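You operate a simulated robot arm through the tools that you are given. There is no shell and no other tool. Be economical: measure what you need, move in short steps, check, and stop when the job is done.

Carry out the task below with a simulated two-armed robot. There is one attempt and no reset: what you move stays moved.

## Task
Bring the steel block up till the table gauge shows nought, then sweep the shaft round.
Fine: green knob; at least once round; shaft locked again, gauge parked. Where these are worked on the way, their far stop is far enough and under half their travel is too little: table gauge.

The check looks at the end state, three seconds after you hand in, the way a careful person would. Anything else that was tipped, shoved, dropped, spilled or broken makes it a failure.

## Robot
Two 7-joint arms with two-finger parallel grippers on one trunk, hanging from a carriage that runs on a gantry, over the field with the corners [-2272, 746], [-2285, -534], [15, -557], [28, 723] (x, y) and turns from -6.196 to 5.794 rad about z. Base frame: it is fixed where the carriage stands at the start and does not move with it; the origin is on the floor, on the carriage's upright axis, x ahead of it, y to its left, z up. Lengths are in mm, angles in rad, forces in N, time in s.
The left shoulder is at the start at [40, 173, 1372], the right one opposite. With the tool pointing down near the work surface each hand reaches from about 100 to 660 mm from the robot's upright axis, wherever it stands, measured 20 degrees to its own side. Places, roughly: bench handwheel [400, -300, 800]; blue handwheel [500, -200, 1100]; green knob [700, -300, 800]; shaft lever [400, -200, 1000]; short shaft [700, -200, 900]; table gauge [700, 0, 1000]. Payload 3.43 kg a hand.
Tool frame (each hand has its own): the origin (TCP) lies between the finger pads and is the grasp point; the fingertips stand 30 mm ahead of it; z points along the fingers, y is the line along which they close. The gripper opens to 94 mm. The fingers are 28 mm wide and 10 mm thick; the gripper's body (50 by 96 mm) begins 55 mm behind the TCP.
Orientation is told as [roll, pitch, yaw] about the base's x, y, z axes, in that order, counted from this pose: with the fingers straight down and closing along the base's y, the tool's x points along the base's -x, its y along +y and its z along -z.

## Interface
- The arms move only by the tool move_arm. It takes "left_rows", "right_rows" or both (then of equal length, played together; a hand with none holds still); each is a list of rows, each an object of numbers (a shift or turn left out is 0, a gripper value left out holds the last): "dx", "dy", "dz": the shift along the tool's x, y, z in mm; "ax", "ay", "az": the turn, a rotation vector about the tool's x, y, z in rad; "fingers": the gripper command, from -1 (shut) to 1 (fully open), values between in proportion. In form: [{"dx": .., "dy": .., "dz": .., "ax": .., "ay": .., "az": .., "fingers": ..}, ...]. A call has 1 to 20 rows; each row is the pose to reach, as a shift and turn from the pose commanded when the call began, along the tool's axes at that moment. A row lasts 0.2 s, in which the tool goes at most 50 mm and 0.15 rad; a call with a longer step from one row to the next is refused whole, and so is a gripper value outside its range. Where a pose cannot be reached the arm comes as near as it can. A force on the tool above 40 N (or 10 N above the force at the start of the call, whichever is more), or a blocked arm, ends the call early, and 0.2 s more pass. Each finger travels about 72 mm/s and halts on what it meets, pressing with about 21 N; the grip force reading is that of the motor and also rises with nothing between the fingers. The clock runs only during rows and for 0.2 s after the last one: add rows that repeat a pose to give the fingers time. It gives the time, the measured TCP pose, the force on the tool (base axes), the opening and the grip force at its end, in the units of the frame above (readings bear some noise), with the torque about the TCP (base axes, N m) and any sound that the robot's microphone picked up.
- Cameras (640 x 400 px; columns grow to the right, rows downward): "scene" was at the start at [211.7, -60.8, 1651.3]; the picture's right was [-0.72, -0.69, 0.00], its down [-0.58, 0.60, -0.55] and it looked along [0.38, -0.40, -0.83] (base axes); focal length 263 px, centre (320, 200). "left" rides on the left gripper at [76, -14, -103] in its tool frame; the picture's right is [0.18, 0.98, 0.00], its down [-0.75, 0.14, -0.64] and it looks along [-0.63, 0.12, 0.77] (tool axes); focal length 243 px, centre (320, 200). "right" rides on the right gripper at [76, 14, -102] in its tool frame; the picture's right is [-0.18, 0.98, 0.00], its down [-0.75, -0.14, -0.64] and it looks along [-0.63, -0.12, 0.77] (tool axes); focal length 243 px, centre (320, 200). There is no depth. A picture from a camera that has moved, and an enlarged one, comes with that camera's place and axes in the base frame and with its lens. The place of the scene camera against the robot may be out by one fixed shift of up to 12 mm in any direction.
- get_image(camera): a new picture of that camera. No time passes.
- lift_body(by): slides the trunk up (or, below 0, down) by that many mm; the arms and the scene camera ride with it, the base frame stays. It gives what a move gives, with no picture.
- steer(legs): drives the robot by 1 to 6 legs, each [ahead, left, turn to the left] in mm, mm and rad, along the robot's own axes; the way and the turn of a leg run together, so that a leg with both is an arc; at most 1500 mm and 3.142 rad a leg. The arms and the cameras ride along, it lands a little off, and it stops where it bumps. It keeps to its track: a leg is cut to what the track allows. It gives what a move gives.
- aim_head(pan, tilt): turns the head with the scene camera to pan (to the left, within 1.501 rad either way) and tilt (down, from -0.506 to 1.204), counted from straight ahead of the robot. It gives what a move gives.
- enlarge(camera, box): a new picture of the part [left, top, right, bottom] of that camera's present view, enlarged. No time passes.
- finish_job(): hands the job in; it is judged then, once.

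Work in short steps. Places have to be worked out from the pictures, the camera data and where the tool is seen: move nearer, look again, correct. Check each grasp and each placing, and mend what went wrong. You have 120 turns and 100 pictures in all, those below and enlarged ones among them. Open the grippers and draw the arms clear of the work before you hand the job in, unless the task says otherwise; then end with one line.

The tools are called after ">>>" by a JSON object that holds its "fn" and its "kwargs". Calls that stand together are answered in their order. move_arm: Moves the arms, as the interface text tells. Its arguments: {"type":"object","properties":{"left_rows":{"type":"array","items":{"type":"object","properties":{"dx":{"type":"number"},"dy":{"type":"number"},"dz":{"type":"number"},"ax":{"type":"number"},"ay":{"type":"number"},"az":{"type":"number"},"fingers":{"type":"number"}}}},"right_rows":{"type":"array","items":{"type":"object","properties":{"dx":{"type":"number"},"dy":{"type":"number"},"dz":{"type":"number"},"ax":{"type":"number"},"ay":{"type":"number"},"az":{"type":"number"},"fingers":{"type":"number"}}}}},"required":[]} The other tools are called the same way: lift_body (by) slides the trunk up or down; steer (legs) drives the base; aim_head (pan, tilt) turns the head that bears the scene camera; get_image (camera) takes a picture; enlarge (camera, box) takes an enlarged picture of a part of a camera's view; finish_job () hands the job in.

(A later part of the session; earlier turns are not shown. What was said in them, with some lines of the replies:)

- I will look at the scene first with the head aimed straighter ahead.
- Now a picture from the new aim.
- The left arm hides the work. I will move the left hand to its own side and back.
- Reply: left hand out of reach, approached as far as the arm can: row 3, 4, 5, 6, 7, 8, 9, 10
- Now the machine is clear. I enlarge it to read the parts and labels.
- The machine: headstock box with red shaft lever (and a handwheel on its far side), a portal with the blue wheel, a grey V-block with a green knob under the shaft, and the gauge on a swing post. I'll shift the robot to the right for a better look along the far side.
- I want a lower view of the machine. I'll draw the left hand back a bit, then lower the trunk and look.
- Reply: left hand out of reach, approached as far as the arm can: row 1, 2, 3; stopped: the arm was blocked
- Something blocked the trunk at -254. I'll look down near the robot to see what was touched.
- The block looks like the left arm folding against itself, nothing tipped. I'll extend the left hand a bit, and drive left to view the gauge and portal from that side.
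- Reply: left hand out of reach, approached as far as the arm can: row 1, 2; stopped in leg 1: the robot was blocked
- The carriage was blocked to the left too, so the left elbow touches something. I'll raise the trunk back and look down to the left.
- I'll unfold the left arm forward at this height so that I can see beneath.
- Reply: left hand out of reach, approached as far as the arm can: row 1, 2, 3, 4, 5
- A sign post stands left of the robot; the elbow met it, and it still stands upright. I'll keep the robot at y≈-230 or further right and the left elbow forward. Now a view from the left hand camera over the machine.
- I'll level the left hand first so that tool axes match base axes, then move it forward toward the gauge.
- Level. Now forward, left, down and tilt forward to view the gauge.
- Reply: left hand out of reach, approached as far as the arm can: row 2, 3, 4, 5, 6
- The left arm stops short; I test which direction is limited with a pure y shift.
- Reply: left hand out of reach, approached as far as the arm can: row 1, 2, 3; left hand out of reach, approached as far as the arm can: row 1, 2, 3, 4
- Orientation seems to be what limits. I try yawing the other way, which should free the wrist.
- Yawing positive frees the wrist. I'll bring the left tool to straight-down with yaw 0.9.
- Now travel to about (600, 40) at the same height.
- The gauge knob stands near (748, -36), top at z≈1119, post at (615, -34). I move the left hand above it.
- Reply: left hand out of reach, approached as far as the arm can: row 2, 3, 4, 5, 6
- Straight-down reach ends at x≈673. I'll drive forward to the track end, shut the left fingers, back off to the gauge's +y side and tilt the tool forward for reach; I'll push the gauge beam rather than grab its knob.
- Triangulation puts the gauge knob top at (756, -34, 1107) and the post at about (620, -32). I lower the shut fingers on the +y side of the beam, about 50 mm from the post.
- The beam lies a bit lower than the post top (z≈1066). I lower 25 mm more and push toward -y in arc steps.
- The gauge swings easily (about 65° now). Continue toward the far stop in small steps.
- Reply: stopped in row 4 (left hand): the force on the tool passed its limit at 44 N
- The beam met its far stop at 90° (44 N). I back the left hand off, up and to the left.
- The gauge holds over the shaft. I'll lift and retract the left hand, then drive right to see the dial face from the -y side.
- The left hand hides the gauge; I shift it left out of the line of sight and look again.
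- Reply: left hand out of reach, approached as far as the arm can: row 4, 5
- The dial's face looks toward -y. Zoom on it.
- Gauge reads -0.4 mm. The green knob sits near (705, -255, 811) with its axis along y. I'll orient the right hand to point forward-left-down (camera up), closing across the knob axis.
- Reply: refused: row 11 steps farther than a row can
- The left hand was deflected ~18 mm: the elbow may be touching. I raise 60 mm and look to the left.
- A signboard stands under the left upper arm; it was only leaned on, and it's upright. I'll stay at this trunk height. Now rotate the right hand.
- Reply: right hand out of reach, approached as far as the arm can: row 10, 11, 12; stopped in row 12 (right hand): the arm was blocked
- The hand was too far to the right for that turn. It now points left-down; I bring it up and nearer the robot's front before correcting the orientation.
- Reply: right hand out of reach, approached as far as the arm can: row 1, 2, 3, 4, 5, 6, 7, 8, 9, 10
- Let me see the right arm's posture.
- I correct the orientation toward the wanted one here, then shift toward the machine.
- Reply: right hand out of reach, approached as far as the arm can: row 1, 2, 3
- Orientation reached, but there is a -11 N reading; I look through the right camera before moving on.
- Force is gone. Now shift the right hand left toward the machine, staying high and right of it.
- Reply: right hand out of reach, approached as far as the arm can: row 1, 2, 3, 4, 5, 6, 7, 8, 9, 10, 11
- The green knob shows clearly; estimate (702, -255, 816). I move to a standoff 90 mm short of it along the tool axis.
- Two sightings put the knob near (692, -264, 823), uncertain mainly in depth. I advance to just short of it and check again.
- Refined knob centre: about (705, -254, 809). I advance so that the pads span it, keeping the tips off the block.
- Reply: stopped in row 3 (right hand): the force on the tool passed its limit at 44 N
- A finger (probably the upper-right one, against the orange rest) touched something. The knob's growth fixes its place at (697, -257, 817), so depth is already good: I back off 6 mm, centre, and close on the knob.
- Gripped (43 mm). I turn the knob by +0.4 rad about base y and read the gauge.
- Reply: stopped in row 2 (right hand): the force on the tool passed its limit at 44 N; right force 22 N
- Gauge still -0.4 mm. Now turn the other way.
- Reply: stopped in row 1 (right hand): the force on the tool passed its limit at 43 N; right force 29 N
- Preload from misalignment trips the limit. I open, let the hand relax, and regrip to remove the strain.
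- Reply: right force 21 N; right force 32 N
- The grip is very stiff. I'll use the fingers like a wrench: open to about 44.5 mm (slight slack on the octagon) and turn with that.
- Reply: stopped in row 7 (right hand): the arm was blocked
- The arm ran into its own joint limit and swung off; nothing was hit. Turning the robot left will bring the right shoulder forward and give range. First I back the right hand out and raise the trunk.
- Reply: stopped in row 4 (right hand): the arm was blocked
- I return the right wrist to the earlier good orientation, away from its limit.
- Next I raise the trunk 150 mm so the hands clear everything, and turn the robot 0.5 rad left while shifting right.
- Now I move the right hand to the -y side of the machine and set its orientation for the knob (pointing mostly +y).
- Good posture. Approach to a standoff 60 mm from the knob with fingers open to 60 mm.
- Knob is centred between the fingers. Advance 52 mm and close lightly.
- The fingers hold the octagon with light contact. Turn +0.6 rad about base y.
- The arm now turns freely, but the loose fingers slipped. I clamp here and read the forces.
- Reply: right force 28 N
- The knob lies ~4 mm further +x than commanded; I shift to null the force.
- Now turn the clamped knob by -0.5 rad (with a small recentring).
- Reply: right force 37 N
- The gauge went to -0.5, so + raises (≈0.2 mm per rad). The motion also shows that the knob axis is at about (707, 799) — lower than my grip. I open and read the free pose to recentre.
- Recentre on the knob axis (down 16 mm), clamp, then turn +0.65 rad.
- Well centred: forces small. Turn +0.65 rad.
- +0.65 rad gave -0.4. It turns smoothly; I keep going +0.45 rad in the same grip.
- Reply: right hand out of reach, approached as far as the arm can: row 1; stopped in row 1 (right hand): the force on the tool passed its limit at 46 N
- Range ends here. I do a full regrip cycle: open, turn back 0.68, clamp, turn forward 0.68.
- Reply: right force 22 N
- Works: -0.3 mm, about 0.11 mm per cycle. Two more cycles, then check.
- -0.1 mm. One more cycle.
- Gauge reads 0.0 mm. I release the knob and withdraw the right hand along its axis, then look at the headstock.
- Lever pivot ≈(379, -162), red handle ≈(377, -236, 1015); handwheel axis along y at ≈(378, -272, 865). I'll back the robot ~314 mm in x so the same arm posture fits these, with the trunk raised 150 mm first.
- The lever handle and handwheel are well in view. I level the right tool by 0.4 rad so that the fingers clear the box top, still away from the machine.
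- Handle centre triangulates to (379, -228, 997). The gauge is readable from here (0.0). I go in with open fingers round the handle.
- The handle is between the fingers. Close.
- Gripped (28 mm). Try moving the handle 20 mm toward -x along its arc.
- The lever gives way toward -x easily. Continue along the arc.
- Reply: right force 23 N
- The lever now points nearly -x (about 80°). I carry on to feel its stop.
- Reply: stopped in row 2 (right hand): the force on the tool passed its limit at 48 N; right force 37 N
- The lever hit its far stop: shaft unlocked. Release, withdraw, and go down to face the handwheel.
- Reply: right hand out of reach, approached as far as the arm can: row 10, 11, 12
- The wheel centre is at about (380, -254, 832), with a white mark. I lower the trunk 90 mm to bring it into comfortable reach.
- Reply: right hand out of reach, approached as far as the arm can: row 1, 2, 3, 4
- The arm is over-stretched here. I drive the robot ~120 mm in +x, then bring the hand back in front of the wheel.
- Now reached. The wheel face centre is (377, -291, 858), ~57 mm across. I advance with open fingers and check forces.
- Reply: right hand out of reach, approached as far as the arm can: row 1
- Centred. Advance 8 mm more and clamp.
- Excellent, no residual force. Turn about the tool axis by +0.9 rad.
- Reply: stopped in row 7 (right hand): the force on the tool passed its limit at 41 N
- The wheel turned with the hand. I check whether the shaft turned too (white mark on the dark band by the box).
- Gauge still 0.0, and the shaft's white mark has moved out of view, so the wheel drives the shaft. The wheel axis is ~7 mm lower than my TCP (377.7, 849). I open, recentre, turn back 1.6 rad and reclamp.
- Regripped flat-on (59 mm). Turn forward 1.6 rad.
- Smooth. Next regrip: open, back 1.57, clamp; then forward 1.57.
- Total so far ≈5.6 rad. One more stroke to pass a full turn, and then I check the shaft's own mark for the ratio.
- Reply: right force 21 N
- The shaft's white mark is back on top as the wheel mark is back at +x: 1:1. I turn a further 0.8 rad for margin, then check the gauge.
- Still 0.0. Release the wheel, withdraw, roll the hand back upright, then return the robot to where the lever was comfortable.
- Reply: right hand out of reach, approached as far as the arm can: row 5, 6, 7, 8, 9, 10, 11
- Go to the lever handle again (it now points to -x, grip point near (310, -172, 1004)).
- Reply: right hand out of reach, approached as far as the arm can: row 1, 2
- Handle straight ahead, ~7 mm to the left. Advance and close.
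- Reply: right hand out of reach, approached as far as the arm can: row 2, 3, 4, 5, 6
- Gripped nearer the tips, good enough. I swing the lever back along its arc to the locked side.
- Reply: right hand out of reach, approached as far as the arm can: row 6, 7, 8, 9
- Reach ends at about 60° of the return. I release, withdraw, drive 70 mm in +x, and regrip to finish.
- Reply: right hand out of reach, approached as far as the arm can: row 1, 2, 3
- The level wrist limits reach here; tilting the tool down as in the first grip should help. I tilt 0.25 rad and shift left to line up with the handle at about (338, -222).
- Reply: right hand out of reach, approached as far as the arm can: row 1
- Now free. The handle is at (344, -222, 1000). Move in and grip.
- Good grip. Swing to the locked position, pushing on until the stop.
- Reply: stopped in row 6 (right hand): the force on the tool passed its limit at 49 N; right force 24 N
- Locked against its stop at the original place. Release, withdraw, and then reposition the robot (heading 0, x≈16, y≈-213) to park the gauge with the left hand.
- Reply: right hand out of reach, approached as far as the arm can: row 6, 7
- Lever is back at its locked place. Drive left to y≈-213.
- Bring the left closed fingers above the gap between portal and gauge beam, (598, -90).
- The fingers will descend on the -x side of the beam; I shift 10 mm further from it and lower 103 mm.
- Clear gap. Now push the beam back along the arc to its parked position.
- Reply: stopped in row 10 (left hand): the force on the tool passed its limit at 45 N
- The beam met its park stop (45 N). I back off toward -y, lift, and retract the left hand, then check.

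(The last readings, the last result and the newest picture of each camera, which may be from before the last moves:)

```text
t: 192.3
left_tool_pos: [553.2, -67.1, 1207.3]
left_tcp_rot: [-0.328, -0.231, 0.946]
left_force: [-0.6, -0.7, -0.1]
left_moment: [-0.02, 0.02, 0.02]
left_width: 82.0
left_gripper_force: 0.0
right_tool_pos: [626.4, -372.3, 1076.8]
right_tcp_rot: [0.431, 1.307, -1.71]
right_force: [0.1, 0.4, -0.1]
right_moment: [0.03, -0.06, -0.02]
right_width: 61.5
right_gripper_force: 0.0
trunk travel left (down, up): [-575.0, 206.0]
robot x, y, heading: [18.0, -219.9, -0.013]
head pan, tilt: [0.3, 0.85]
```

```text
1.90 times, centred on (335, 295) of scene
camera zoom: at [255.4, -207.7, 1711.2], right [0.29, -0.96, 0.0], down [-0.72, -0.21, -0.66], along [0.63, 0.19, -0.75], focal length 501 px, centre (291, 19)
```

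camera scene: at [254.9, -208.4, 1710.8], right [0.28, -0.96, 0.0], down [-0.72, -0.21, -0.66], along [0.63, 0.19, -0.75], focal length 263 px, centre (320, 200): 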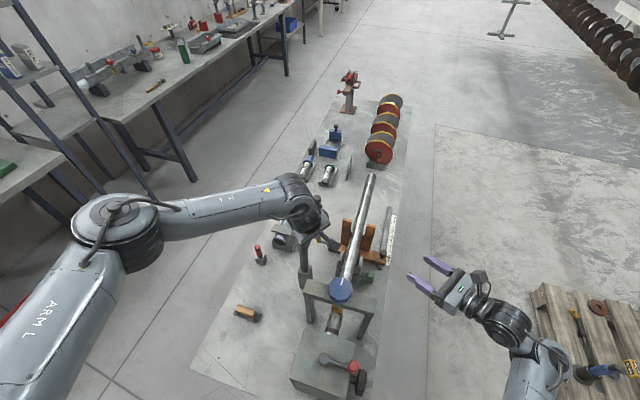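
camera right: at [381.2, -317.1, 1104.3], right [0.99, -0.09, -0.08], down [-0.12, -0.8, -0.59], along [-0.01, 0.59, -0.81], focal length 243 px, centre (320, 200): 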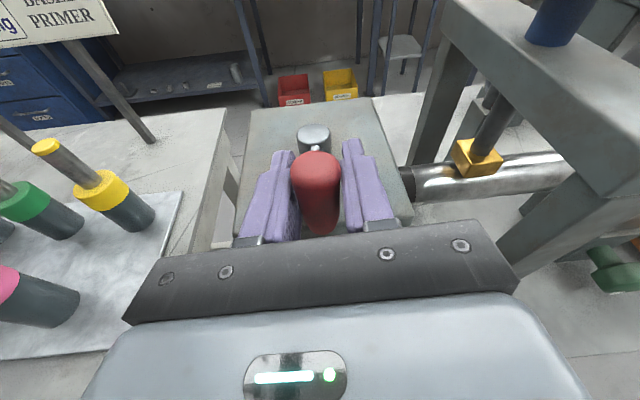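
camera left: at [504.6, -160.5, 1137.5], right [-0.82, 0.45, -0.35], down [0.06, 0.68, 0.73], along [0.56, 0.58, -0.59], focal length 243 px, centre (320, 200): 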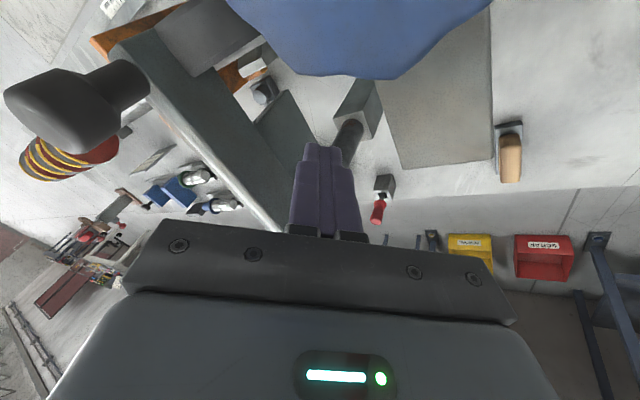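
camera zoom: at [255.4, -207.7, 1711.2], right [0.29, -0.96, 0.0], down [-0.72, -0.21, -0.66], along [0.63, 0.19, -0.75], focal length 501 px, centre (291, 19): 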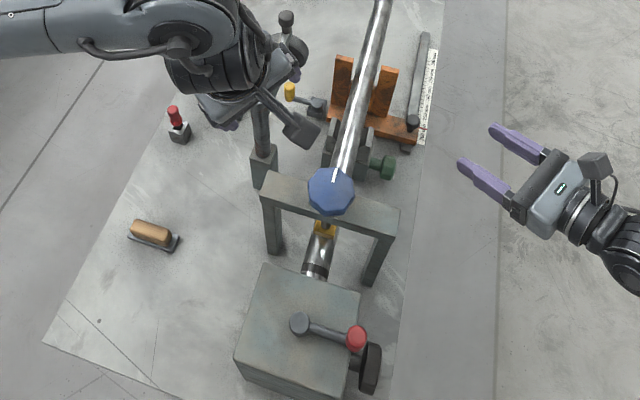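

The gauge is parked pointing +x, lever locked. I raise the arms clear with the trunk, open the right gripper, and take a final look.

>>> {"fn": "lift_body", "kwargs": {"by": 150}}

>>> {"fn": "move_arm", "kwargs": {"right_rows": [{"fingers": 1}, {"fingers": 1}], "left_rows": [{"fingers": 1}, {"fingers": 1}]}}

>>> {"fn": "steer", "kwargs": {"legs": [[-150, 0, 0]]}}

>>> {"fn": "get_image", "kwargs": {"camera": "scene"}}

```text
t: 194.1
left_tool_pos: [552.9, -66.9, 1356.6]
left_tcp_rot: [-0.328, -0.233, 0.944]
left_force: [-0.4, 0.7, -0.4]
left_moment: [0.02, -0.01, 0.02]
left_width: 93.9
left_gripper_force: 0.1
right_tool_pos: [627.3, -372.7, 1227.0]
right_tcp_rot: [0.43, 1.308, -1.71]
right_force: [-0.1, -0.6, -0.1]
right_moment: [0.02, -0.03, 0.0]
right_width: 61.0
right_gripper_force: 0.1
trunk travel left (down, up): [-725.0, 56.0]
robot x, y, heading: [18.2, -217.4, -0.011]
head pan, tilt: [0.3, 0.85]
```

```text
t: 194.7
left_tool_pos: [551.9, -66.1, 1358.3]
left_tcp_rot: [-0.326, -0.234, 0.944]
left_force: [-0.3, 0.2, -0.3]
left_moment: [-0.01, -0.04, -0.03]
left_width: 94.1
left_gripper_force: 0.0
right_tool_pos: [625.3, -372.2, 1227.3]
right_tcp_rot: [0.431, 1.307, -1.708]
right_force: [0.2, -0.3, -0.2]
right_moment: [0.02, -0.02, 0.0]
right_width: 94.1
right_gripper_force: 0.1
trunk travel left (down, up): [-725.0, 56.0]
robot x, y, heading: [17.3, -216.6, -0.011]
head pan, tilt: [0.3, 0.85]
```

```text
t: 196.1
left_tool_pos: [404.2, -63.8, 1357.9]
left_tcp_rot: [-0.329, -0.231, 0.946]
left_force: [0.3, -0.8, -1.0]
left_moment: [0.03, -0.02, -0.01]
left_width: 94.1
left_gripper_force: 0.1
right_tool_pos: [475.4, -370.6, 1227.0]
right_tcp_rot: [0.432, 1.307, -1.709]
right_force: [-0.7, -0.7, 0.7]
right_moment: [0.01, 0.01, -0.02]
right_width: 94.1
right_gripper_force: 0.1
trunk travel left (down, up): [-725.0, 56.0]
robot x, y, heading: [-132.1, -214.5, -0.016]
head pan, tilt: [0.3, 0.85]
```

```text
4 pictures are left
camera scene: at [104.6, -206.1, 1861.1], right [0.28, -0.96, 0.0], down [-0.72, -0.21, -0.66], along [0.63, 0.19, -0.75], focal length 263 px, centre (320, 200)
```

scene: 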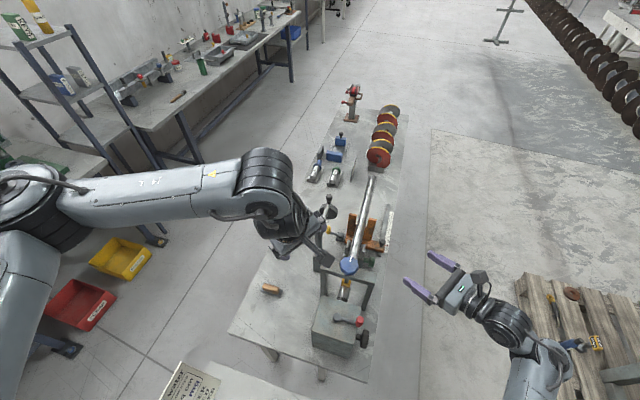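

>>> {"fn": "enlarge", "kwargs": {"camera": "scene", "box": [290, 170, 410, 270]}}

```text
4.00 times, centred on (350, 220) of scene
camera zoom: at [104.6, -206.1, 1861.1], right [0.28, -0.96, 0.0], down [-0.72, -0.21, -0.66], along [0.63, 0.19, -0.75], focal length 1053 px, centre (200, 120)
```

zoom: 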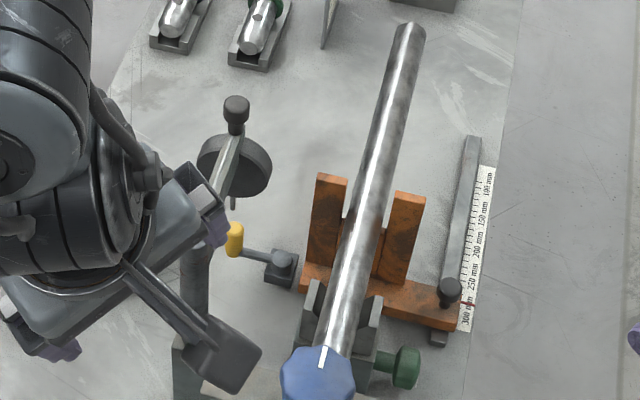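

The gauge is parked as at the start, the lever is locked, and the orange rest's pointer is where it was. Both arms are clear with grippers open, so I hand the job in.

>>> {"fn": "finish_job", "kwargs": {}}

```text
The job is handed in.
```

I raised the steel block with the green knob until the table gauge read 0.0 mm. I then turned the shaft just over one full turn, locked it again and parked the gauge.
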